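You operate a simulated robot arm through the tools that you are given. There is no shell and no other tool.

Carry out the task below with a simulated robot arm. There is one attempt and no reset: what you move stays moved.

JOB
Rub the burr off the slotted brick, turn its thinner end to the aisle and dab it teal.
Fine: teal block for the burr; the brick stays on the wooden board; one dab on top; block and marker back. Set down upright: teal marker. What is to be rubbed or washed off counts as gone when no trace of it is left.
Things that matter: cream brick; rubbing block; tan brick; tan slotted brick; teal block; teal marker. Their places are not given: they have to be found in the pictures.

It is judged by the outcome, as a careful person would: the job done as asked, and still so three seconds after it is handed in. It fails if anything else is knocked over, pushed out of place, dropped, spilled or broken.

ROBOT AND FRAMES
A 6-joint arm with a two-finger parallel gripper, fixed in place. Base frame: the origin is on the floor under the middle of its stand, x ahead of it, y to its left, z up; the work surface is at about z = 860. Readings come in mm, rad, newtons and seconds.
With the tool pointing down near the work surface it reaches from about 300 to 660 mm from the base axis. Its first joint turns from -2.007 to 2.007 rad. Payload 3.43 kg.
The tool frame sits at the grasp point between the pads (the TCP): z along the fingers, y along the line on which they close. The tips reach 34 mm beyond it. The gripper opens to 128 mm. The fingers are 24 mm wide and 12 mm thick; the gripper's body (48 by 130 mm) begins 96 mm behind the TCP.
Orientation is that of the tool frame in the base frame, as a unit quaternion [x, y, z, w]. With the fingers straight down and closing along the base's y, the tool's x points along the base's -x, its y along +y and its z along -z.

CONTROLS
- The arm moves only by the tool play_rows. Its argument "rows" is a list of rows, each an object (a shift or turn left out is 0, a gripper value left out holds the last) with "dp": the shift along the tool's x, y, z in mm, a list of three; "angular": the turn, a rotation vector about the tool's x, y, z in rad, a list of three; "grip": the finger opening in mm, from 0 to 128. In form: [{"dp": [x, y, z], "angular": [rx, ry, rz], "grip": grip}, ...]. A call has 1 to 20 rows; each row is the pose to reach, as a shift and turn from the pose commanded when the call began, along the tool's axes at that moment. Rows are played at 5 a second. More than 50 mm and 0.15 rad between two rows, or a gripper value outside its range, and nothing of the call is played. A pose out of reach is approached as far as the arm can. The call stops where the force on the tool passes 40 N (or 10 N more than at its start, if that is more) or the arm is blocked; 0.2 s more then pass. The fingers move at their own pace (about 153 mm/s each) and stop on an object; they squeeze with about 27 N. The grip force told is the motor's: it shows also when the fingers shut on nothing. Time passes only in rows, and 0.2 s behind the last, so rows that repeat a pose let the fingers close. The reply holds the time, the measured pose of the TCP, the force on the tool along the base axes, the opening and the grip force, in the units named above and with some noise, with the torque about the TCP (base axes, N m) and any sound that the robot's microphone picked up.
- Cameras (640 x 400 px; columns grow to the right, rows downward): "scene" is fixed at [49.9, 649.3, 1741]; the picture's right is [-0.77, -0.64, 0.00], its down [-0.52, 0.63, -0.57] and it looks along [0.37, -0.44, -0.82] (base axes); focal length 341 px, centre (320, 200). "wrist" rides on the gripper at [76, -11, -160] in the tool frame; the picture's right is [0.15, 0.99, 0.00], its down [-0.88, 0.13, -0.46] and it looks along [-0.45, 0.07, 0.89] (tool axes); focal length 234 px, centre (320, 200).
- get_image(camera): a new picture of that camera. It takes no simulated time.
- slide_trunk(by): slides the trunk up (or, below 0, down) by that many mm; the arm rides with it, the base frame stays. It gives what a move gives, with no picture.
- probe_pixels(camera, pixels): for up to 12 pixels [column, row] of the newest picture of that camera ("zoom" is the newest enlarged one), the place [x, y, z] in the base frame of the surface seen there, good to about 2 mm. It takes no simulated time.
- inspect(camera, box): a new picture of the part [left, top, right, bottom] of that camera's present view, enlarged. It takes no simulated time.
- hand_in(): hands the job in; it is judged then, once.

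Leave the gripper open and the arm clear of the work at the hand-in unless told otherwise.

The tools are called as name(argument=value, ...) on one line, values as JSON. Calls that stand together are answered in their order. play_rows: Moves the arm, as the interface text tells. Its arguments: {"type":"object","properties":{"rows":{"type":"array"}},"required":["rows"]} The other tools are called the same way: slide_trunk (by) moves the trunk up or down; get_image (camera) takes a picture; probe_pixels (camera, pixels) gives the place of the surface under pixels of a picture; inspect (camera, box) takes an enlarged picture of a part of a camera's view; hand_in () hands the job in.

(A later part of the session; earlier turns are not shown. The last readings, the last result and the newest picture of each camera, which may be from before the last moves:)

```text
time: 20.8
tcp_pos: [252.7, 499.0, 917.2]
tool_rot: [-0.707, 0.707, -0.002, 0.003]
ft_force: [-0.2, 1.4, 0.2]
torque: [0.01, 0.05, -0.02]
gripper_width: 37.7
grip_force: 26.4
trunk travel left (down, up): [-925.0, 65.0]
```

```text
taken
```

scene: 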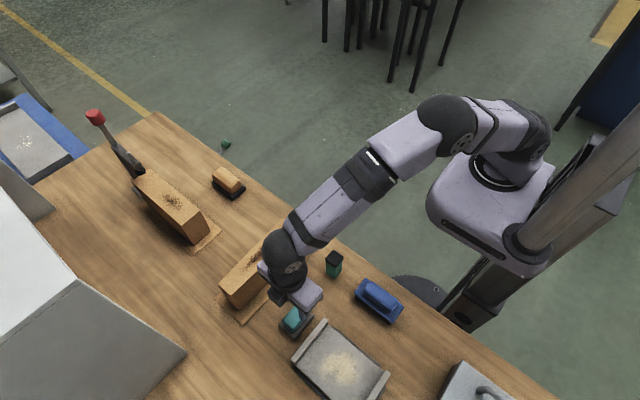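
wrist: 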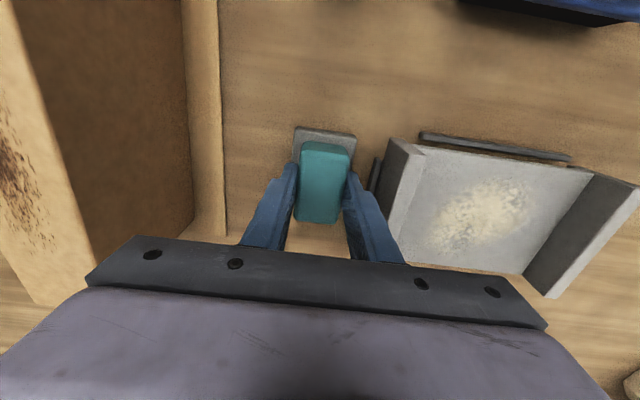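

Gripped (opening 37.7 mm, 26 N). Lifting 160 mm straight up and checking.

play_rows(rows=[{"dp": [0, 0, -20], "grip": 30}, {"dp": [0, 0, -55]}, {"dp": [0, 0, -90]}, {"dp": [0, 0, -125]}, {"dp": [0, 0, -160]}, {"dp": [0, 0, -160]}])

get_image(camera="wrist")

inspect(camera="scene", box=[200, 210, 360, 340])

```text
time: 22.2
tcp_pos: [250.2, 498.3, 1077.2]
tool_rot: [-0.707, 0.708, -0.001, 0.003]
ft_force: [-0.3, 0.7, -0.4]
torque: [0.0, 0.01, -0.02]
gripper_width: 30.0
grip_force: 0.1
trunk travel left (down, up): [-925.0, 65.0]
```

```text
taken
```

wrist: 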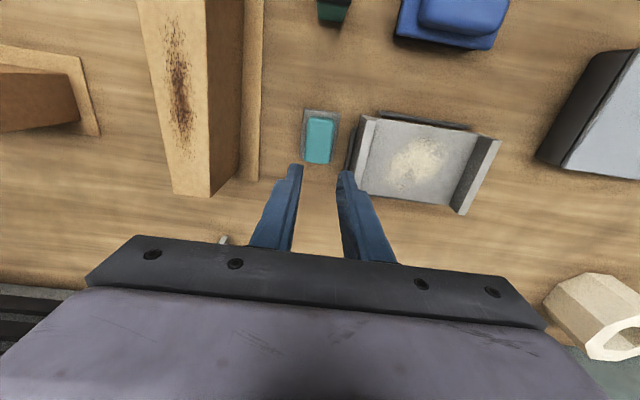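

```text
3.08 times, centred on (280, 275) of scene
```

zoom: 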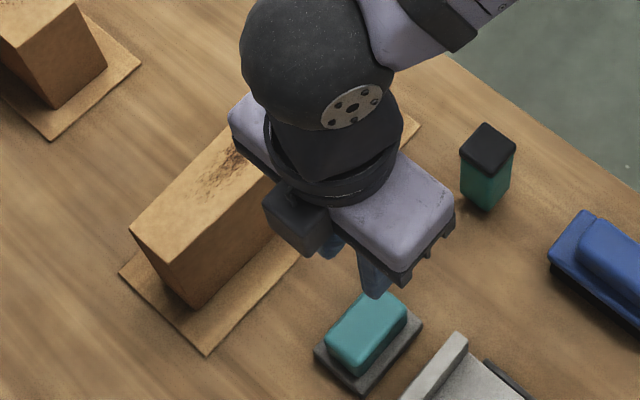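

The fingers closed to 30 mm: the block slipped out and is still on the bench. I'll check where it sits now before trying again with a lower grip.

inspect(camera="wrist", box=[285, 90, 365, 180])

probe_pixels(camera="wrist", pixels=[[307, 122], [332, 122], [330, 160], [307, 158], [318, 140], [305, 112], [336, 114], [304, 150], [334, 150], [309, 118], [331, 119], [318, 162]])

```text
4.44 times, centred on (325, 135) of wrist
```

zoom: 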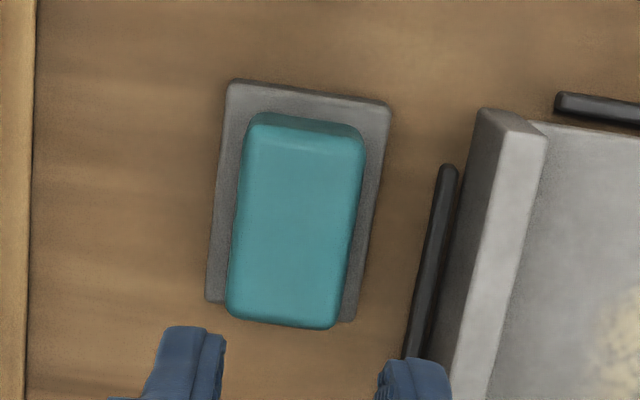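

```text
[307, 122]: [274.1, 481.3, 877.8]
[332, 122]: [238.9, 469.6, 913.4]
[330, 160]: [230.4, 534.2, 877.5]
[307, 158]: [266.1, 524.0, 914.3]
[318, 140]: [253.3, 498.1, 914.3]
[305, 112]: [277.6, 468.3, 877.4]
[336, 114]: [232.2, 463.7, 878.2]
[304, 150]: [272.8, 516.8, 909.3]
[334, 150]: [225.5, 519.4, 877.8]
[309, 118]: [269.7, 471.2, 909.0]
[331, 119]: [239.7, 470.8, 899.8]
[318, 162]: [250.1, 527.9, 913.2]
```

The block stayed put (centre ≈ (252,499)). I'll go back down slightly lower (z≈914.5, tips just above the pad), close fully and lift slowly while watching width and force.

play_rows(rows=[{"dp": [0, -1, 40], "grip": 52}, {"dp": [0, -1, 80]}, {"dp": [0, -1, 120]}, {"dp": [0, -1, 150]}, {"dp": [0, -1, 162.5]}, {"dp": [0, -1, 162.5]}])

play_rows(rows=[{"grip": 0}, {"grip": 0}, {"grip": 0}, {"grip": 0}, {"grip": 0}])

play_rows(rows=[{"dp": [0, 0, -1]}, {"dp": [0, 0, -2]}, {"dp": [0, 0, -3]}, {"dp": [0, 0, -4]}])

```text
time: 23.6
tcp_pos: [250.7, 499.3, 915.1]
tool_rot: [0.707, -0.707, 0.002, -0.003]
ft_force: [0.4, 0.0, 0.3]
torque: [-0.01, -0.02, -0.01]
gripper_width: 52.0
grip_force: 0.0
trunk travel left (down, up): [-925.0, 65.0]
```

```text
time: 24.8
tcp_pos: [250.0, 500.2, 915.7]
tool_rot: [-0.707, 0.708, -0.001, 0.004]
ft_force: [0.6, 0.7, -0.6]
torque: [0.08, 0.03, -0.06]
gripper_width: 37.6
grip_force: 26.9
trunk travel left (down, up): [-925.0, 65.0]
```

```text
time: 25.8
tcp_pos: [251.5, 499.0, 919.5]
tool_rot: [-0.707, 0.707, -0.001, 0.004]
ft_force: [-1.4, 0.4, -1.0]
torque: [-0.03, -0.02, 0.01]
gripper_width: 37.5
grip_force: 27.0
trunk travel left (down, up): [-925.0, 65.0]
```

Width still 37.5. I'll lift another 20 mm slowly and look.

play_rows(rows=[{"dp": [0, 0, -4]}, {"dp": [0, 0, -8]}, {"dp": [0, 0, -12]}, {"dp": [0, 0, -16]}, {"dp": [0, 0, -20]}])

get_image(camera="wrist")

inspect(camera="scene", box=[250, 260, 350, 350])

```text
time: 27.0
tcp_pos: [251.6, 499.0, 940.2]
tool_rot: [-0.707, 0.707, -0.002, 0.004]
ft_force: [0.4, 0.1, -2.3]
torque: [0.01, 0.0, 0.01]
gripper_width: 37.4
grip_force: 26.9
trunk travel left (down, up): [-925.0, 65.0]
```

```text
taken
```

wrist: 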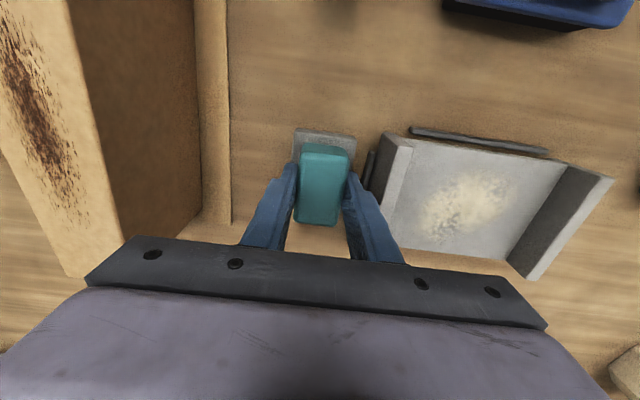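

```text
4.44 times, centred on (300, 305) of scene
```

zoom: 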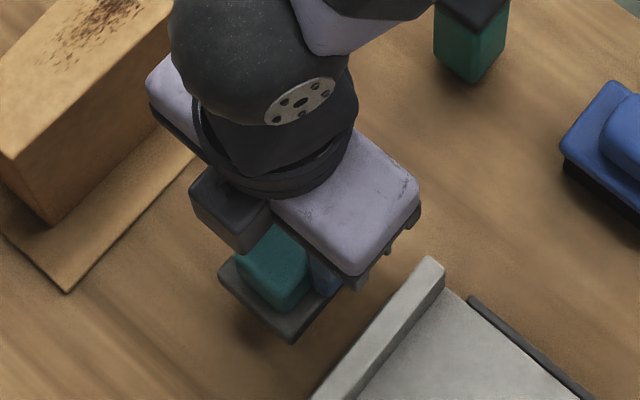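

It is held now (2.3 N weight, shadow beneath). I'll keep lifting gently to 160 mm total.

play_rows(rows=[{"dp": [0, 0, -6]}, {"dp": [0, 0, -14]}, {"dp": [0, 0, -24]}, {"dp": [0, 0, -34]}, {"dp": [0, 0, -44]}, {"dp": [0, 0, -54]}, {"dp": [0, 0, -64]}, {"dp": [0, 0, -74]}, {"dp": [0, 0, -84]}, {"dp": [0, 0, -94]}, {"dp": [0, 0, -104]}, {"dp": [0, 0, -114]}, {"dp": [0, 0, -124]}, {"dp": [0, 0, -132]}, {"dp": [0, 0, -136]}, {"dp": [0, 0, -136]}])

get_image(camera="wrist")

```text
time: 30.4
tcp_pos: [250.7, 500.2, 1076.6]
tool_rot: [-0.707, 0.707, -0.001, 0.003]
ft_force: [0.7, 0.1, -1.8]
torque: [-0.01, -0.01, 0.0]
gripper_width: 37.3
grip_force: 26.9
trunk travel left (down, up): [-925.0, 65.0]
```

```text
taken
```

wrist: 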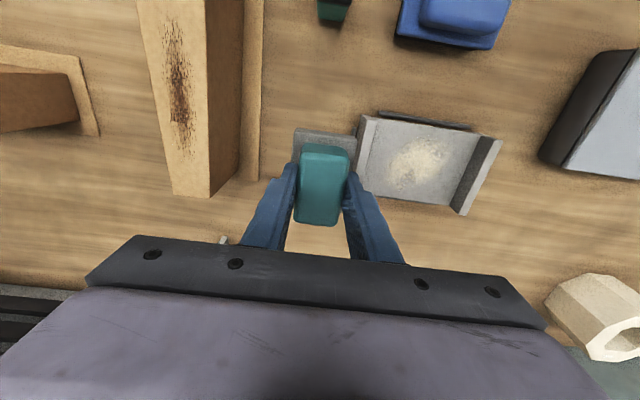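

Still held. Moving gently over the burr: +149 mm in x, −40 mm in y, then down to just above the brick.

play_rows(rows=[{"dp": [2, -8, 0]}, {"dp": [6, -20, 0]}, {"dp": [10, -35, 0]}, {"dp": [14, -50, 0]}, {"dp": [18, -65, 0]}, {"dp": [22, -80, 0]}, {"dp": [26, -95, 0]}, {"dp": [30, -110, 0]}, {"dp": [34, -125, 0]}, {"dp": [38, -138, 0]}, {"dp": [40, -146, 0]}, {"dp": [40, -149, 0]}, {"dp": [40, -149, 8]}, {"dp": [40, -149, 18]}, {"dp": [40, -149, 28]}, {"dp": [40, -149, 32]}, {"dp": [40, -149, 32]}])

get_image(camera="wrist")

inspect(camera="scene", box=[200, 200, 330, 330])

```text
time: 34.0
tcp_pos: [399.2, 461.2, 1043.6]
tool_rot: [-0.707, 0.707, -0.001, 0.004]
ft_force: [0.4, -0.2, -1.5]
torque: [-0.04, 0.01, 0.03]
gripper_width: 37.5
grip_force: 27.3
trunk travel left (down, up): [-925.0, 65.0]
```

```text
taken
```

wrist: 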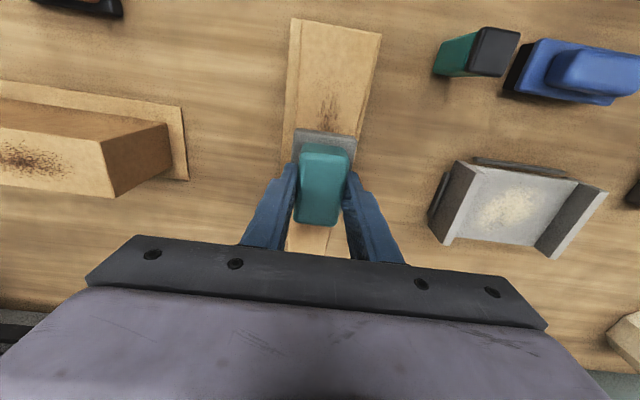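

```text
3.08 times, centred on (265, 265) of scene
```

zoom: 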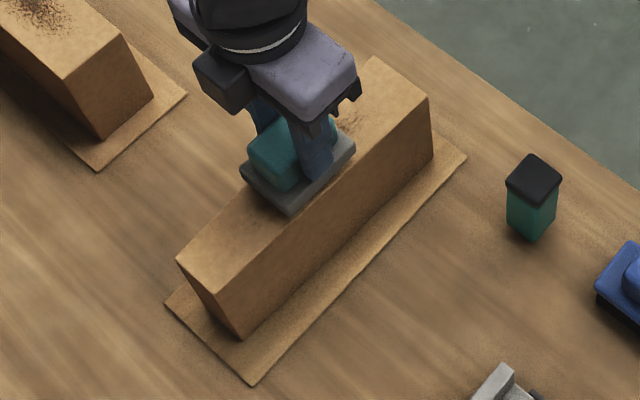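

The pad is centred over the burr about 9 mm above. Lowering slowly to touch.

play_rows(rows=[{"dp": [0, 0, 2]}, {"dp": [0, 0, 4]}, {"dp": [0, 0, 6]}, {"dp": [0, 0, 7.5]}])

play_rows(rows=[{"dp": [0, 0, 1]}, {"dp": [0, 0, 2]}])

```text
time: 35.0
tcp_pos: [398.9, 459.0, 1036.1]
tool_rot: [-0.707, 0.707, -0.001, 0.003]
ft_force: [1.2, -0.3, -2.1]
torque: [0.04, -0.01, 0.04]
gripper_width: 37.4
grip_force: 26.7
trunk travel left (down, up): [-925.0, 65.0]
```

```text
time: 35.6
tcp_pos: [400.5, 459.4, 1035.0]
tool_rot: [-0.707, 0.707, -0.002, 0.004]
ft_force: [0.1, -0.2, -1.7]
torque: [0.01, 0.02, 0.0]
gripper_width: 37.5
grip_force: 27.1
trunk travel left (down, up): [-925.0, 65.0]
```

play_rows(rows=[{"dp": [0, 0, 1]}, {"dp": [0, 0, 1]}])

play_rows(rows=[{"dp": [0, 0, 1]}, {"dp": [0, 0, 1]}])

```text
time: 36.2
tcp_pos: [399.9, 459.9, 1034.6]
tool_rot: [0.707, -0.707, 0.002, -0.004]
ft_force: [0.6, 0.6, -2.7]
torque: [0.01, 0.02, 0.01]
gripper_width: 37.6
grip_force: 26.7
trunk travel left (down, up): [-925.0, 65.0]
```

```text
time: 36.8
tcp_pos: [400.3, 459.1, 1033.6]
tool_rot: [-0.707, 0.707, -0.002, 0.005]
ft_force: [0.9, -0.7, 4.7]
torque: [-0.15, 0.15, 0.05]
gripper_width: 37.6
grip_force: 27.2
trunk travel left (down, up): [-925.0, 65.0]
```

Contact made (about 5 N up). I'll press slightly more and try a short stroke along y to see how the forces behave.

play_rows(rows=[{"dp": [0, 0, 0.5]}, {"dp": [5, 0, 0.5]}, {"dp": [12, 0, 0.5]}, {"dp": [20, 0, 0.5]}, {"dp": [28, 0, 0.5]}, {"dp": [36, 0, 0.5]}, {"dp": [44, 0, 0.5]}, {"dp": [50, 0, 0.5]}])

get_image(camera="wrist")

```text
time: 38.6
tcp_pos: [400.1, 409.3, 1034.0]
tool_rot: [-0.707, 0.707, -0.001, 0.004]
ft_force: [0.4, 6.7, 14.5]
torque: [0.19, 0.4, -0.16]
gripper_width: 37.5
grip_force: 26.7
trunk travel left (down, up): [-925.0, 65.0]
```

```text
taken
```

wrist: 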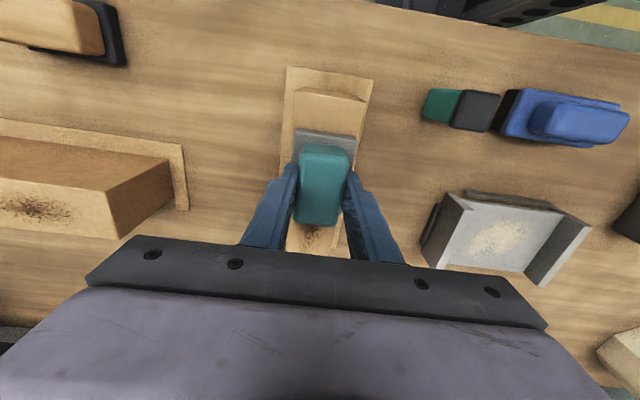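

Pressing about 14 N with 7 N friction. Now full strokes: from y≈409 to ≈515 and part way back.

play_rows(rows=[{"dp": [-8, 0, 0]}, {"dp": [-20, 0, 0]}, {"dp": [-32, 0, 0]}, {"dp": [-44, 0, 0]}, {"dp": [-56, 0, 0]}, {"dp": [-68, 0, 0]}, {"dp": [-80, 0, 0]}, {"dp": [-92, 0, 0]}, {"dp": [-102, 0, 0]}, {"dp": [-106, 0, 0]}])

inspect(camera="wrist", box=[230, 0, 430, 260])

inspect(camera="scene", box=[200, 200, 330, 330])

```text
time: 40.8
tcp_pos: [394.8, 501.4, 1033.2]
tool_rot: [0.707, -0.707, 0.001, -0.005]
ft_force: [4.4, -2.3, 11.6]
torque: [-0.47, -0.17, 0.14]
gripper_width: 37.6
grip_force: 27.4
out of reach, approached as far as the arm can: row 9, 10
trunk travel left (down, up): [-925.0, 65.0]
```

```text
1.54 times, centred on (330, 130) of wrist
```

zoom: 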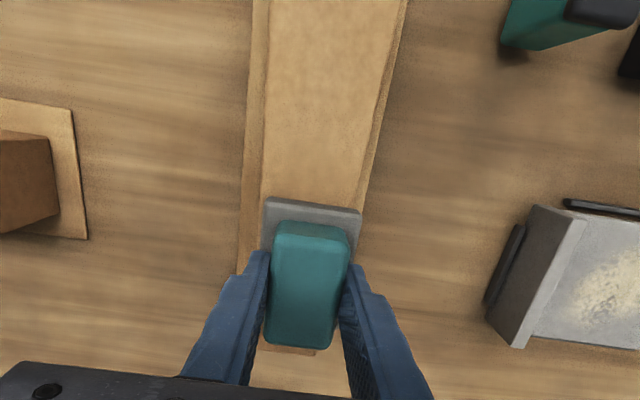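

```text
3.08 times, centred on (265, 265) of scene
```

zoom: 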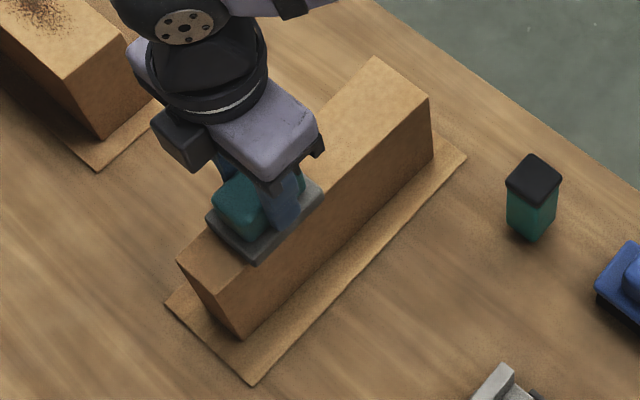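

The burr seems to be wiping off. The reach limit is about y≈501 here, pad edge at y≈537, which covers the burr's end (529). Stroking back to y≈405 and up again, staying within reach.

play_rows(rows=[{"dp": [8, -1, 0]}, {"dp": [20, -3, 0]}, {"dp": [32, -5, 0]}, {"dp": [44, -5, 0]}, {"dp": [56, -5, 0]}, {"dp": [68, -5, 0]}, {"dp": [80, -5, 0]}, {"dp": [92, -5, 0]}, {"dp": [97, -5, 0]}, {"dp": [88, -5, 0]}, {"dp": [76, -5, 0]}, {"dp": [64, -5, 0]}, {"dp": [52, -5, 0]}, {"dp": [40, -5, 0]}, {"dp": [28, -4, 0]}, {"dp": [16, -3, 0]}, {"dp": [4, -2, 0]}, {"dp": [0, 0, 0]}])

inspect(camera="scene", box=[200, 200, 330, 330])

```text
time: 44.6
tcp_pos: [396.1, 502.1, 1032.8]
tool_rot: [-0.706, 0.708, -0.001, 0.004]
ft_force: [1.8, -1.2, 4.2]
torque: [-0.3, 0.04, 0.11]
gripper_width: 37.3
grip_force: 27.2
trunk travel left (down, up): [-925.0, 65.0]
```

```text
3.08 times, centred on (265, 265) of scene
```

zoom: 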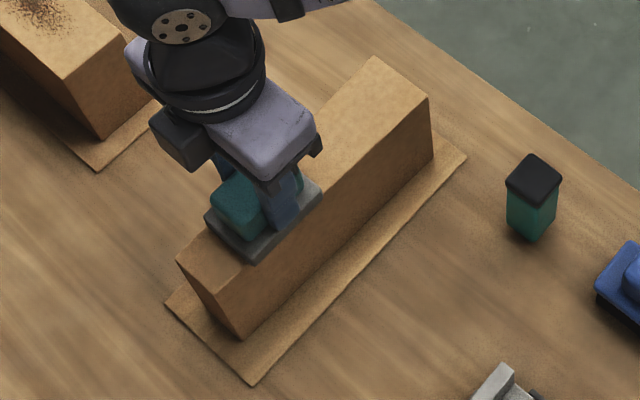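

Now I'll slide back toward y≈405 so the rest of the top is visible, and inspect for remaining traces.

play_rows(rows=[{"dp": [8, -1, 0]}, {"dp": [20, -3, 0]}, {"dp": [32, -5, 0]}, {"dp": [44, -5, 0]}, {"dp": [56, -5, 0]}, {"dp": [68, -5, 0]}, {"dp": [80, -5, 0]}, {"dp": [92, -5, 0]}, {"dp": [97, -5, 0]}])

inspect(camera="scene", box=[200, 210, 310, 320])

```text
time: 46.6
tcp_pos: [401.1, 406.7, 1032.5]
tool_rot: [0.707, -0.707, 0.001, -0.004]
ft_force: [0.9, 3.8, 7.2]
torque: [-0.01, 0.19, -0.09]
gripper_width: 37.1
grip_force: 27.2
trunk travel left (down, up): [-925.0, 65.0]
```

```text
3.64 times, centred on (255, 265) of scene
```

zoom: 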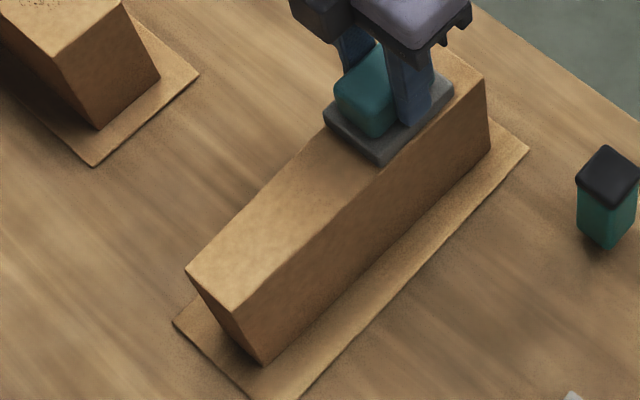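

The top looks clean where visible. I'll lift the block 45 mm gently and zoom on the whole top before putting the block back.

play_rows(rows=[{"dp": [0, 0, -3]}, {"dp": [0, 0, -8]}, {"dp": [0, 0, -16]}, {"dp": [0, 0, -26]}, {"dp": [0, 0, -36]}, {"dp": [0, 0, -42]}, {"dp": [0, 0, -45]}, {"dp": [0, 0, -45]}])

inspect(camera="scene", box=[215, 210, 305, 310])

get_image(camera="wrist")

```text
time: 48.4
tcp_pos: [401.0, 407.1, 1077.1]
tool_rot: [0.707, -0.707, 0.0, -0.004]
ft_force: [1.2, 0.2, -2.4]
torque: [0.01, -0.02, 0.0]
gripper_width: 37.4
grip_force: 26.8
trunk travel left (down, up): [-925.0, 65.0]
```

```text
4.00 times, centred on (260, 260) of scene
```

zoom: 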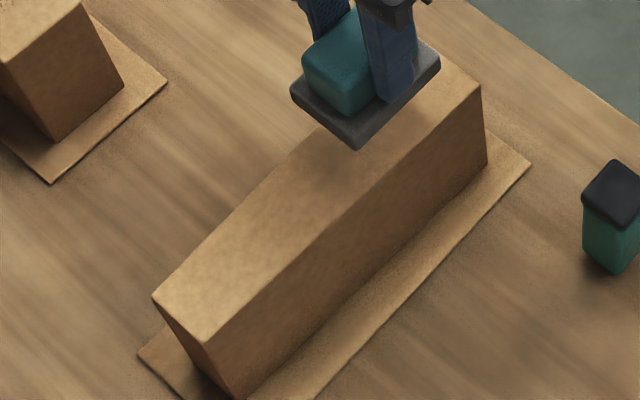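

```text
taken
```

wrist: 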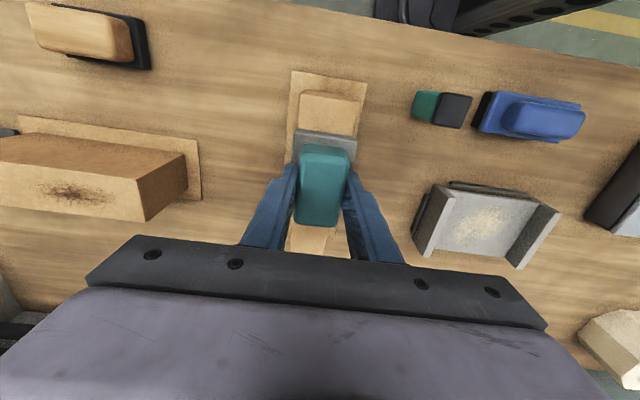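

The burr is gone with no trace visible. Taking the block back to its spot: first across at this height to about (251,499).

play_rows(rows=[{"dp": [-5, 8, 0]}, {"dp": [-12, 20, 0]}, {"dp": [-21, 35, 0]}, {"dp": [-30, 50, 0]}, {"dp": [-39, 65, 0]}, {"dp": [-48, 80, 0]}, {"dp": [-57, 95, 0]}, {"dp": [-66, 110, 0]}, {"dp": [-75, 125, 0]}, {"dp": [-84, 138, 0]}, {"dp": [-90, 146, 0]}, {"dp": [-92, 149.5, 0]}, {"dp": [-92, 149.5, 0]}])

play_rows(rows=[{"dp": [0, 0, 6]}, {"dp": [0, 0, 16]}, {"dp": [0, 0, 28]}, {"dp": [0, 0, 40]}, {"dp": [0, 0, 52]}, {"dp": [0, 0, 64]}, {"dp": [0, 0, 76]}, {"dp": [0, 0, 88]}, {"dp": [0, 0, 100]}, {"dp": [0, 0, 112]}, {"dp": [0, 0, 124]}, {"dp": [0, 0, 136]}, {"dp": [0, 0, 146]}, {"dp": [0, 0, 153]}, {"dp": [0, 0, 156]}, {"dp": [0, 0, 156]}])

get_image(camera="wrist")

```text
time: 51.2
tcp_pos: [249.9, 498.6, 1076.6]
tool_rot: [0.707, -0.707, 0.001, -0.004]
ft_force: [-0.4, 0.3, -2.1]
torque: [-0.01, 0.02, -0.01]
gripper_width: 37.4
grip_force: 27.1
trunk travel left (down, up): [-925.0, 65.0]
```

```text
time: 54.6
tcp_pos: [251.8, 499.5, 920.7]
tool_rot: [-0.707, 0.707, -0.001, 0.004]
ft_force: [0.8, 0.1, -1.8]
torque: [0.01, -0.01, 0.02]
gripper_width: 37.9
grip_force: 27.2
trunk travel left (down, up): [-925.0, 65.0]
```

```text
taken
```

wrist: 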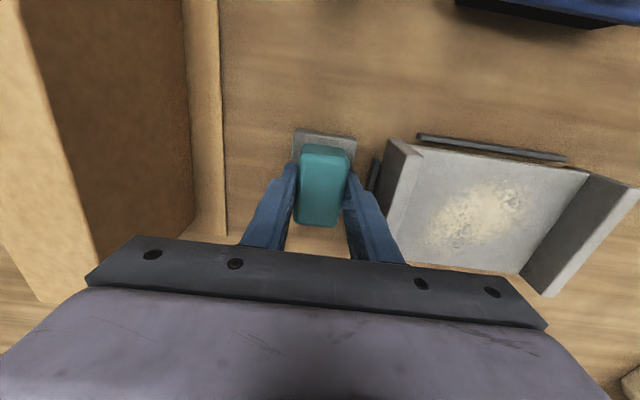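

Lowering the last few millimetres in small steps until it touches.

play_rows(rows=[{"dp": [0, 0, 1.5]}, {"dp": [0, 0, 3]}, {"dp": [0, 0, 4.5]}])

play_rows(rows=[{"dp": [0, 0, 1]}, {"dp": [0, 0, 1.5]}])

```text
time: 55.4
tcp_pos: [252.7, 496.5, 915.1]
tool_rot: [0.708, -0.707, 0.001, -0.004]
ft_force: [-0.2, 0.8, -1.0]
torque: [0.02, 0.03, 0.0]
gripper_width: 37.6
grip_force: 27.0
trunk travel left (down, up): [-925.0, 65.0]
```

```text
time: 56.0
tcp_pos: [253.7, 498.6, 914.3]
tool_rot: [0.707, -0.707, 0.001, -0.004]
ft_force: [-0.9, 0.3, -0.4]
torque: [0.03, 0.05, 0.01]
gripper_width: 37.9
grip_force: 27.2
trunk travel left (down, up): [-925.0, 65.0]
```

play_rows(rows=[{"dp": [0, 0, 0.7]}, {"dp": [0, 0, 0.7]}])

```text
time: 56.6
tcp_pos: [251.5, 498.8, 914.8]
tool_rot: [-0.707, 0.707, -0.001, 0.003]
ft_force: [-0.7, 0.3, 4.8]
torque: [-0.25, 0.14, 0.02]
gripper_width: 37.6
grip_force: 26.5
trunk travel left (down, up): [-925.0, 65.0]
```

The block is on the bench (reaction ≈ 5 N). Opening to 52 mm and rising straight up.

play_rows(rows=[{"grip": 52}, {"grip": 52}, {"grip": 52}])

play_rows(rows=[{"dp": [0, 0, -15]}, {"dp": [0, 0, -45]}, {"dp": [0, 0, -85]}, {"dp": [0, 0, -125]}, {"dp": [0, 0, -165]}])

get_image(camera="wrist")

```text
time: 57.4
tcp_pos: [251.9, 498.0, 914.4]
tool_rot: [-0.707, 0.707, -0.001, 0.004]
ft_force: [0.4, -0.5, 0.7]
torque: [0.0, -0.03, 0.0]
gripper_width: 51.8
grip_force: 0.0
trunk travel left (down, up): [-925.0, 65.0]
```

```text
time: 58.6
tcp_pos: [251.0, 496.6, 1080.0]
tool_rot: [-0.707, 0.708, -0.001, 0.004]
ft_force: [-0.2, -1.3, -0.4]
torque: [0.01, 0.0, 0.01]
gripper_width: 52.2
grip_force: 0.1
trunk travel left (down, up): [-925.0, 65.0]
```

```text
taken
```

wrist: 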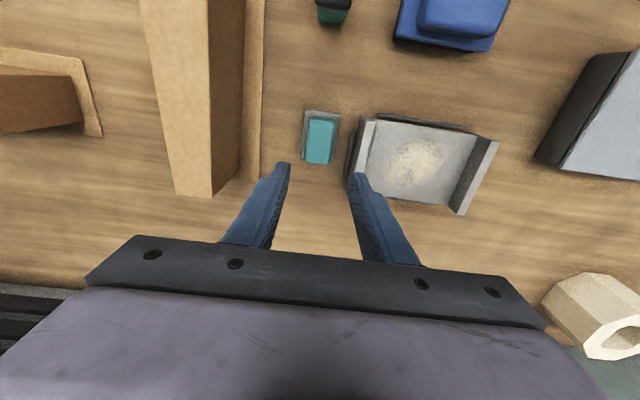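

The block is back in its place. Now to the brick: moving to the overhead viewpoint (330,400,1250) to re-measure it.

play_rows(rows=[{"dp": [19, -16, -34], "grip": 90}, {"dp": [39, -32, -68]}, {"dp": [58, -47, -102]}, {"dp": [78, -63, -136]}, {"dp": [97, -79, -170]}])

inspect(camera="wrist", box=[235, 60, 345, 220])

```text
time: 59.8
tcp_pos: [328.6, 398.5, 1251.4]
tool_rot: [-0.707, 0.708, -0.002, 0.004]
ft_force: [0.8, -0.1, -0.5]
torque: [0.0, 0.0, -0.03]
gripper_width: 90.0
grip_force: 0.1
trunk travel left (down, up): [-925.0, 65.0]
```

```text
2.50 times, centred on (290, 140) of wrist
```

zoom: 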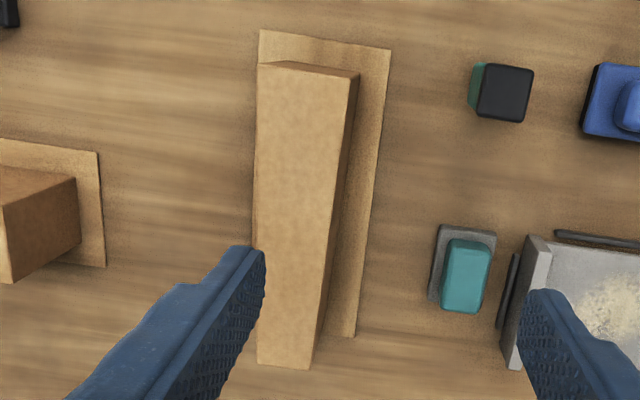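

The top is clean all over, and the block sits where it was. Probing the brick corners again.

probe_pixels(camera="zoom", pixels=[[262, 74], [346, 84], [308, 364], [262, 360], [259, 220], [328, 220], [300, 66], [285, 366], [262, 34], [388, 52], [352, 334], [300, 220]])

```text
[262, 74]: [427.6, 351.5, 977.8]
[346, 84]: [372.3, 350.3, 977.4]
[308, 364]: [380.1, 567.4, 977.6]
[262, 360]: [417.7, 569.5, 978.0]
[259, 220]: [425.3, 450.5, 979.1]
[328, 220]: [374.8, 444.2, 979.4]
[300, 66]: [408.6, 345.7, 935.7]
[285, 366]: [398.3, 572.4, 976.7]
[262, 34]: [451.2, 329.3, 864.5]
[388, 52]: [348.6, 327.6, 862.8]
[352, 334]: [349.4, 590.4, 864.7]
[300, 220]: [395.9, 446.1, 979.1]
```

Brick centre ≈ (400,460), unchanged. Before grasping, I'll test that the wrist can make the 180° turn here: go above the brick to (400,455,1150) and turn the empty gripper +π about tool z (via heading +x).

play_rows(rows=[{"dp": [-19, -24, 34]}, {"dp": [-38, -48, 68]}, {"dp": [-56.5, -71, 101]}])

play_rows(rows=[{"angular": [0, 0, 0.1428]}, {"angular": [0, 0, 0.2856]}, {"angular": [0, 0, 0.4284]}, {"angular": [0, 0, 0.5712]}, {"angular": [0, 0, 0.714]}, {"angular": [0, 0, 0.8568]}, {"angular": [0, 0, 0.9996]}, {"angular": [0, 0, 1.1424]}, {"angular": [0, 0, 1.2852]}, {"angular": [0, 0, 1.428]}, {"angular": [0, 0, 1.5708]}])

play_rows(rows=[{"angular": [0, 0, 0.1428]}, {"angular": [0, 0, 0.2856]}, {"angular": [0, 0, 0.4284]}, {"angular": [0, 0, 0.5712]}, {"angular": [0, 0, 0.714]}, {"angular": [0, 0, 0.8568]}, {"angular": [0, 0, 0.9996]}, {"angular": [0, 0, 1.1424]}, {"angular": [0, 0, 1.2852]}, {"angular": [0, 0, 1.428]}, {"angular": [0, 0, 1.5708]}])

```text
time: 60.6
tcp_pos: [402.4, 457.6, 1146.6]
tool_rot: [-0.707, 0.707, -0.001, 0.003]
ft_force: [-0.4, 0.0, -0.1]
torque: [0.01, 0.06, 0.0]
gripper_width: 90.3
grip_force: 0.1
trunk travel left (down, up): [-925.0, 65.0]
```

```text
time: 63.0
tcp_pos: [399.2, 456.7, 1147.0]
tool_rot: [0.0, 1.0, 0.001, 0.003]
ft_force: [-0.1, -0.1, 0.5]
torque: [0.02, 0.0, 0.01]
gripper_width: 90.0
grip_force: 0.0
trunk travel left (down, up): [-925.0, 65.0]
```

```text
time: 65.4
tcp_pos: [400.7, 457.4, 1149.0]
tool_rot: [0.708, 0.706, 0.004, 0.002]
ft_force: [0.2, 0.4, 0.1]
torque: [0.02, 0.01, 0.04]
gripper_width: 90.0
grip_force: 0.0
trunk travel left (down, up): [-925.0, 65.0]
```

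The 180° turn works; the tool now heads −y. I'll grasp the brick from here near its centre of mass (y≈453): descend to z≈925 with the fingers open at 90 mm.

play_rows(rows=[{"dp": [-2, -0.5, 40], "grip": 90}, {"dp": [-4.4, -0.5, 80]}, {"dp": [-4.4, -0.5, 120]}, {"dp": [-4.4, -0.5, 150]}, {"dp": [-4.4, -0.5, 180]}, {"dp": [-4.4, -0.5, 205]}, {"dp": [-4.4, -0.5, 224]}, {"dp": [-4.4, -0.5, 224]}])

get_image(camera="wrist")

inspect(camera="scene", box=[200, 200, 330, 330])

```text
time: 67.2
tcp_pos: [401.3, 454.3, 924.5]
tool_rot: [0.707, 0.707, 0.004, 0.0]
ft_force: [0.0, -0.5, 0.0]
torque: [0.01, -0.03, 0.01]
gripper_width: 90.1
grip_force: 0.0
trunk travel left (down, up): [-925.0, 65.0]
```

```text
taken
```

wrist: 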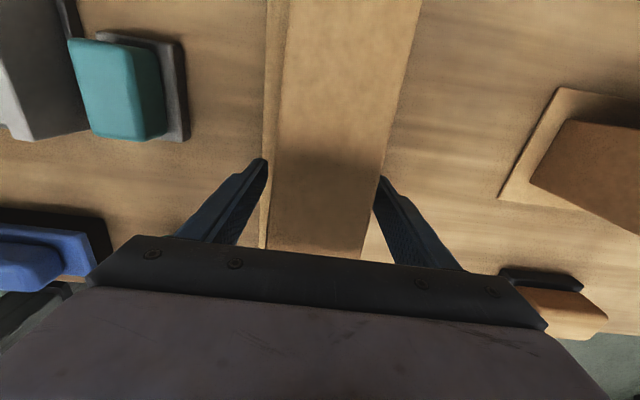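

```text
3.08 times, centred on (265, 265) of scene
```

zoom: 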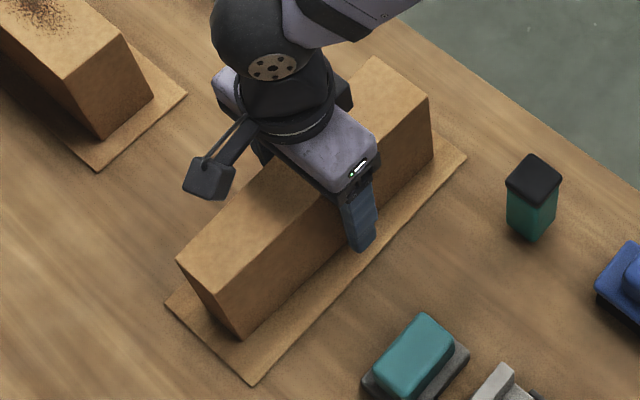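

Fingers straddle the brick properly. Closing.

play_rows(rows=[{"grip": 60}, {"grip": 40}, {"grip": 20}, {"grip": 0}, {"grip": 0}, {"grip": 0}, {"grip": 0}])

play_rows(rows=[{"dp": [0, 0, -1]}, {"dp": [0, 0, -2]}, {"dp": [0, 0, -3]}, {"dp": [0, 0, -4]}])

```text
time: 68.8
tcp_pos: [403.0, 453.3, 924.6]
tool_rot: [0.707, 0.707, 0.004, 0.002]
ft_force: [-3.7, -0.3, -0.3]
torque: [-0.25, 0.52, -0.16]
gripper_width: 56.2
grip_force: 27.0
trunk travel left (down, up): [-925.0, 65.0]
```

```text
time: 69.8
tcp_pos: [401.7, 453.8, 926.4]
tool_rot: [0.708, 0.707, 0.002, 0.001]
ft_force: [0.1, 0.2, -10.1]
torque: [0.03, 0.0, 0.02]
gripper_width: 56.4
grip_force: 27.0
trunk travel left (down, up): [-925.0, 65.0]
```

Gripped at 56 mm width; pull is 10 N so far. Continuing to lift slowly.

play_rows(rows=[{"dp": [0, 0, -1]}, {"dp": [0, 0, -2]}, {"dp": [0, 0, -3]}, {"dp": [0, 0, -4]}, {"dp": [0, 0, -5]}, {"dp": [0, 0, -6]}])

inspect(camera="scene", box=[200, 200, 330, 330])

get_image(camera="wrist")

```text
time: 71.2
tcp_pos: [402.2, 454.2, 933.8]
tool_rot: [0.707, 0.707, 0.002, 0.002]
ft_force: [0.2, 0.6, -9.5]
torque: [0.02, 0.01, 0.02]
gripper_width: 56.2
grip_force: 27.3
trunk travel left (down, up): [-925.0, 65.0]
```

```text
3.08 times, centred on (265, 265) of scene
```

zoom: 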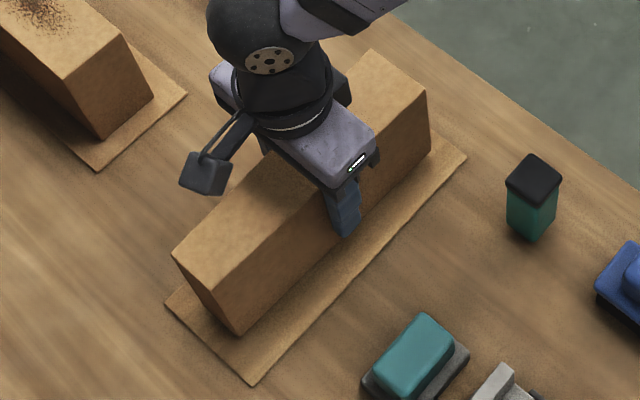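

```text
taken
```

wrist: 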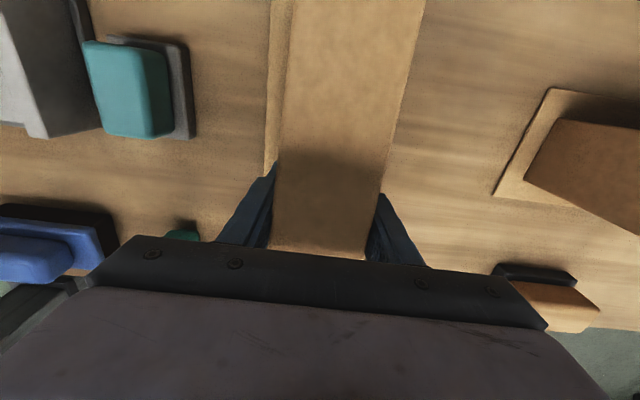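

The brick hangs level (≈1 kg, no torque). Lifting about 40 mm more, gently.

play_rows(rows=[{"dp": [0, 0, -2]}, {"dp": [0, 0, -5]}, {"dp": [0, 0, -9]}, {"dp": [0, 0, -13]}, {"dp": [0, 0, -17]}, {"dp": [0, 0, -21]}, {"dp": [0, 0, -25]}, {"dp": [0, 0, -29]}, {"dp": [0, 0, -33]}, {"dp": [0, 0, -37]}, {"dp": [0, 0, -39]}, {"dp": [0, 0, -40]}, {"dp": [0, 0, -40]}])

inspect(camera="scene", box=[200, 200, 330, 330])

get_image(camera="wrist")

```text
time: 74.0
tcp_pos: [400.5, 453.4, 973.6]
tool_rot: [0.707, 0.707, 0.003, 0.001]
ft_force: [-1.1, -0.6, -10.7]
torque: [-0.01, -0.01, 0.01]
gripper_width: 55.9
grip_force: 26.9
trunk travel left (down, up): [-925.0, 65.0]
```

```text
3.08 times, centred on (265, 265) of scene
```

zoom: 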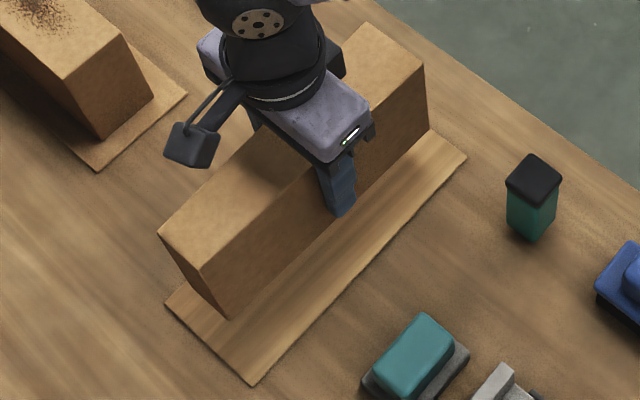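

```text
taken
```

wrist: 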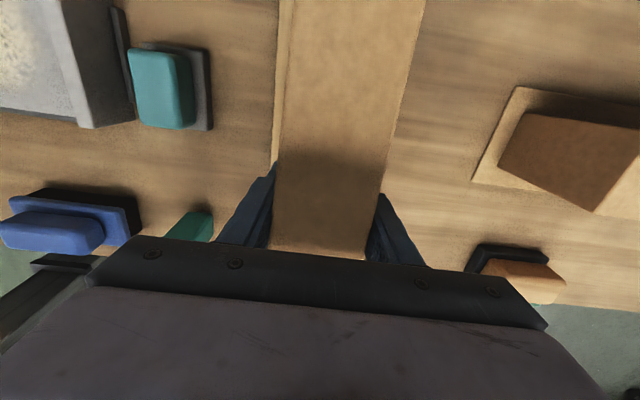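

Secure. I'll lift another 40 mm for clearance past the teal block, then turn back −π (heading −y → +x → +y) slowly.

play_rows(rows=[{"dp": [0, 0, -2]}, {"dp": [0, 0, -6]}, {"dp": [0, 0, -11]}, {"dp": [0, 0, -16]}, {"dp": [0, 0, -21]}, {"dp": [0, 0, -26]}, {"dp": [0, 0, -31]}, {"dp": [0, 0, -36]}, {"dp": [0, 0, -39]}, {"dp": [0, 0, -40]}, {"dp": [0, 0, -40]}])

play_rows(rows=[{"angular": [0, 0, -0.03]}, {"angular": [0, 0, -0.09]}, {"angular": [0, 0, -0.17]}, {"angular": [0, 0, -0.26]}, {"angular": [0, 0, -0.35]}, {"angular": [0, 0, -0.44]}, {"angular": [0, 0, -0.53]}, {"angular": [0, 0, -0.62]}, {"angular": [0, 0, -0.71]}, {"angular": [0, 0, -0.8]}, {"angular": [0, 0, -0.89]}, {"angular": [0, 0, -0.98]}, {"angular": [0, 0, -1.07]}, {"angular": [0, 0, -1.16]}, {"angular": [0, 0, -1.25]}, {"angular": [0, 0, -1.34]}, {"angular": [0, 0, -1.43]}, {"angular": [0, 0, -1.5]}, {"angular": [0, 0, -1.55]}, {"angular": [0, 0, -1.5708]}])

get_image(camera="scene")

```text
time: 76.4
tcp_pos: [401.8, 454.2, 1014.7]
tool_rot: [0.708, 0.706, 0.003, 0.002]
ft_force: [0.2, -0.9, -9.9]
torque: [0.0, -0.01, 0.0]
gripper_width: 56.4
grip_force: 26.8
trunk travel left (down, up): [-925.0, 65.0]
```

```text
time: 80.6
tcp_pos: [401.3, 454.4, 1014.4]
tool_rot: [0.0, 1.0, 0.001, 0.003]
ft_force: [-0.1, -0.2, -9.6]
torque: [-0.01, 0.0, -0.02]
gripper_width: 56.4
grip_force: 27.3
trunk travel left (down, up): [-925.0, 65.0]
```

```text
taken
```

scene: 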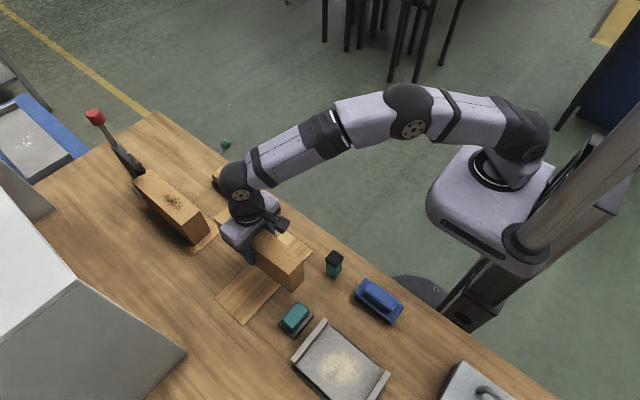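

Half-way turned and stable. Continuing the second quarter turn.

play_rows(rows=[{"angular": [0, 0, -0.03]}, {"angular": [0, 0, -0.09]}, {"angular": [0, 0, -0.17]}, {"angular": [0, 0, -0.26]}, {"angular": [0, 0, -0.35]}, {"angular": [0, 0, -0.44]}, {"angular": [0, 0, -0.53]}, {"angular": [0, 0, -0.62]}, {"angular": [0, 0, -0.71]}, {"angular": [0, 0, -0.8]}, {"angular": [0, 0, -0.89]}, {"angular": [0, 0, -0.98]}, {"angular": [0, 0, -1.07]}, {"angular": [0, 0, -1.16]}, {"angular": [0, 0, -1.25]}, {"angular": [0, 0, -1.34]}, {"angular": [0, 0, -1.43]}, {"angular": [0, 0, -1.5]}, {"angular": [0, 0, -1.55]}, {"angular": [0, 0, -1.5708]}])

get_image(camera="scene")

get_image(camera="wrist")

```text
time: 84.8
tcp_pos: [400.7, 453.4, 1014.0]
tool_rot: [0.708, -0.707, 0.001, -0.003]
ft_force: [0.6, 0.1, -10.4]
torque: [0.02, 0.01, 0.04]
gripper_width: 56.4
grip_force: 26.6
trunk travel left (down, up): [-925.0, 65.0]
```

```text
taken
```

scene: 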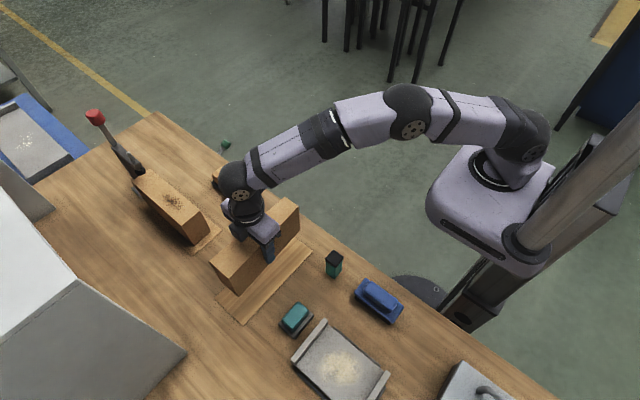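

```text
taken
```

wrist: 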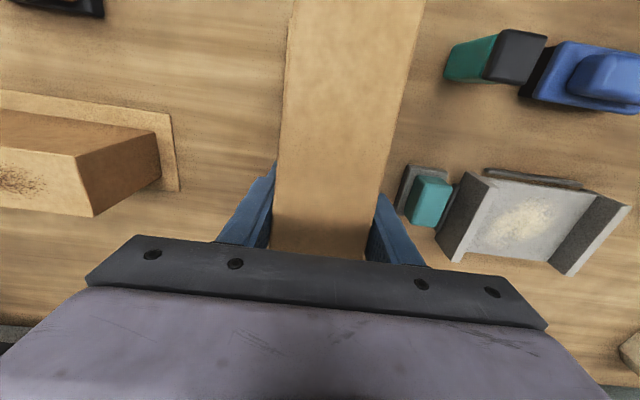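

The brick is turned: its thick end now points to +y. I'll shift +13 mm in y so it sits centred on the board again, and look at the alignment before lowering.

play_rows(rows=[{"dp": [-2, 0, 0]}, {"dp": [-6, 0, 0]}, {"dp": [-10, 0, 0]}, {"dp": [-13, 0, 0]}, {"dp": [-13, 0, 6]}, {"dp": [-13, 0, 14]}, {"dp": [-13, 0, 22]}, {"dp": [-13, 0, 30]}, {"dp": [-13, 0, 38]}, {"dp": [-13, 0, 46]}, {"dp": [-13, 0, 54]}, {"dp": [-13, 0, 62]}, {"dp": [-13, 0, 70]}, {"dp": [-13, 0, 76]}, {"dp": [-13, 0, 80]}, {"dp": [-13, 0, 80]}])

inspect(camera="scene", box=[200, 200, 330, 330])

get_image(camera="wrist")

```text
time: 88.2
tcp_pos: [402.0, 466.3, 934.5]
tool_rot: [-0.707, 0.708, -0.001, 0.003]
ft_force: [-0.8, -0.2, -10.9]
torque: [0.0, 0.03, -0.01]
gripper_width: 56.1
grip_force: 26.9
trunk travel left (down, up): [-925.0, 65.0]
```

```text
3.08 times, centred on (265, 265) of scene
```

zoom: 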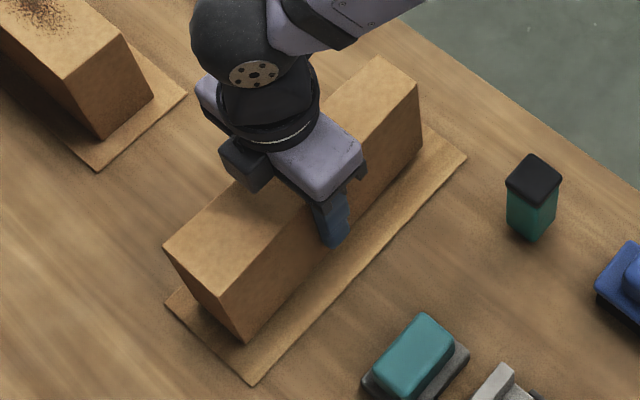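

```text
taken
```

wrist: 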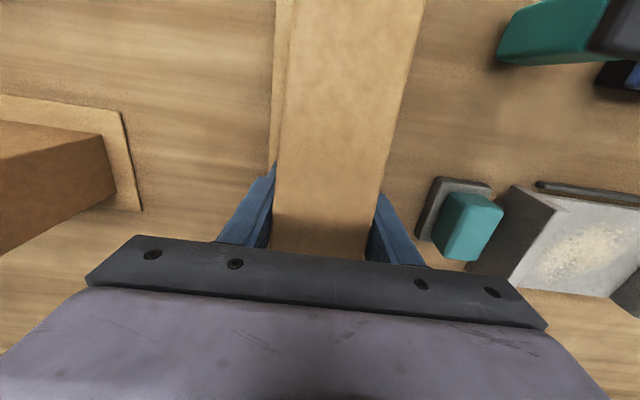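

Checking the brick's corner positions over the board in this zoom.

probe_pixels(camera="zoom", pixels=[[170, 246], [217, 292], [378, 62], [412, 85], [240, 338], [418, 150], [168, 304], [252, 382], [462, 158], [380, 58], [222, 296], [300, 250]])

```text
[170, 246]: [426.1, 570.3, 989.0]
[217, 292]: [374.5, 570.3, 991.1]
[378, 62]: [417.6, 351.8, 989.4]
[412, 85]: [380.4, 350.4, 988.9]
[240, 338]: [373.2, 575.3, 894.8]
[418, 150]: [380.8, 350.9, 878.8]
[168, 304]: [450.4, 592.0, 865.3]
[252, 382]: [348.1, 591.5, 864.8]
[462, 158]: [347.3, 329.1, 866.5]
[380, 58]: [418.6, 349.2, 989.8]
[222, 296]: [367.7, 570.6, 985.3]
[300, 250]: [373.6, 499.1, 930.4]
```

Perfectly centred: x ≈ 370–429 at y≈571, 379–419 at y≈349. Lowering the last ~11 mm slowly.

play_rows(rows=[{"dp": [0, 0, 2]}, {"dp": [0, 0, 4]}, {"dp": [0, 0, 6]}, {"dp": [0, 0, 7.5]}, {"dp": [0, 0, 8.5]}])

play_rows(rows=[{"dp": [0, 0, 0.7]}, {"dp": [0, 0, 1.4]}])

```text
time: 89.4
tcp_pos: [401.7, 465.9, 925.6]
tool_rot: [-0.706, 0.708, -0.001, 0.003]
ft_force: [0.7, 0.0, -9.4]
torque: [-0.08, 0.02, -0.03]
gripper_width: 56.1
grip_force: 27.0
trunk travel left (down, up): [-925.0, 65.0]
```

```text
time: 90.0
tcp_pos: [401.6, 465.8, 925.9]
tool_rot: [-0.707, 0.707, -0.001, 0.004]
ft_force: [-0.6, 0.3, -2.4]
torque: [-0.92, 0.23, -0.1]
gripper_width: 56.5
grip_force: 27.1
trunk travel left (down, up): [-925.0, 65.0]
```

Contact began at the −y end (small tilt). Lowering another millimetre so it settles flat.

play_rows(rows=[{"dp": [0, 0, 0.8]}, {"dp": [0, 0, 0.8]}])

```text
time: 90.6
tcp_pos: [401.7, 466.9, 924.8]
tool_rot: [-0.707, 0.707, -0.003, 0.004]
ft_force: [0.2, 2.1, 2.8]
torque: [-1.0, 0.32, 0.04]
gripper_width: 56.5
grip_force: 26.6
trunk travel left (down, up): [-925.0, 65.0]
```

The board now carries the weight. Opening the gripper and rising.

play_rows(rows=[{"grip": 57}, {"grip": 60}, {"grip": 70}, {"grip": 90}, {"grip": 90}])

play_rows(rows=[{"dp": [0, 0, -15]}, {"dp": [0, 0, -45]}, {"dp": [0, 0, -85]}, {"dp": [0, 0, -125]}, {"dp": [0, 0, -165]}, {"dp": [0, 0, -205]}])

get_image(camera="wrist")

inspect(camera="scene", box=[200, 200, 330, 330])

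```text
time: 91.8
tcp_pos: [400.6, 466.6, 923.7]
tool_rot: [-0.707, 0.707, -0.001, 0.003]
ft_force: [0.1, 0.4, 0.3]
torque: [-0.03, -0.03, 0.0]
gripper_width: 90.3
grip_force: 0.2
trunk travel left (down, up): [-925.0, 65.0]
```

```text
time: 93.2
tcp_pos: [399.4, 466.4, 1130.2]
tool_rot: [-0.707, 0.707, -0.001, 0.004]
ft_force: [-1.5, -1.1, -0.3]
torque: [0.01, 0.02, 0.01]
gripper_width: 90.1
grip_force: 0.0
trunk travel left (down, up): [-925.0, 65.0]
```

```text
taken
```

wrist: 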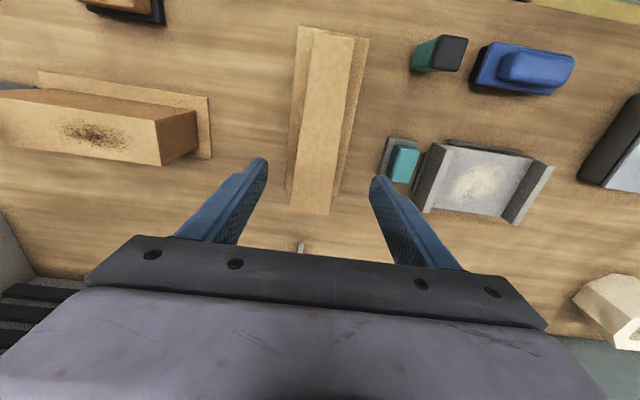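

```text
3.08 times, centred on (265, 265) of scene
```

zoom: 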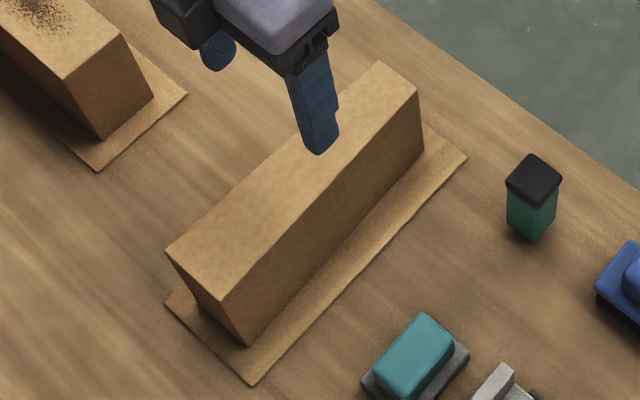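

The brick now sits on its board with the thinner end toward −y (the aisle). Next the marker: I'll zoom in on it from both cameras to understand which end is the nib.

inspect(camera="scene", box=[314, 240, 356, 282])

inspect(camera="wrist", box=[400, 20, 490, 90])

```text
9.52 times, centred on (335, 261) of scene
```

zoom: 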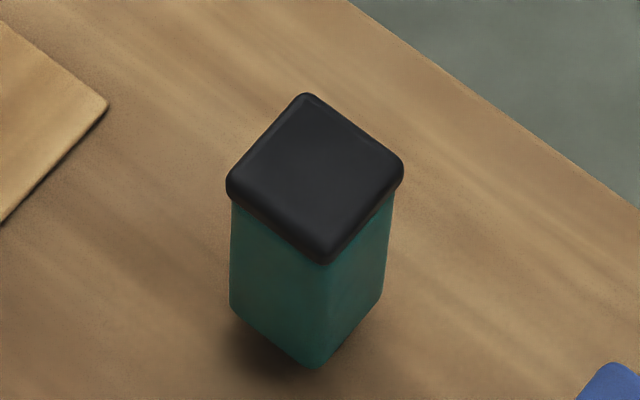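

```text
5.71 times, centred on (445, 55) of wrist
```

zoom: 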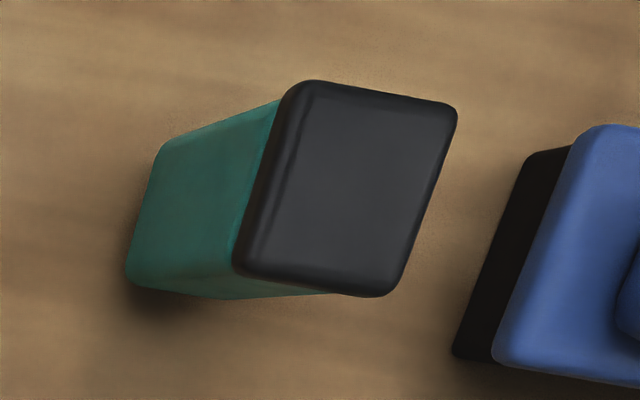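

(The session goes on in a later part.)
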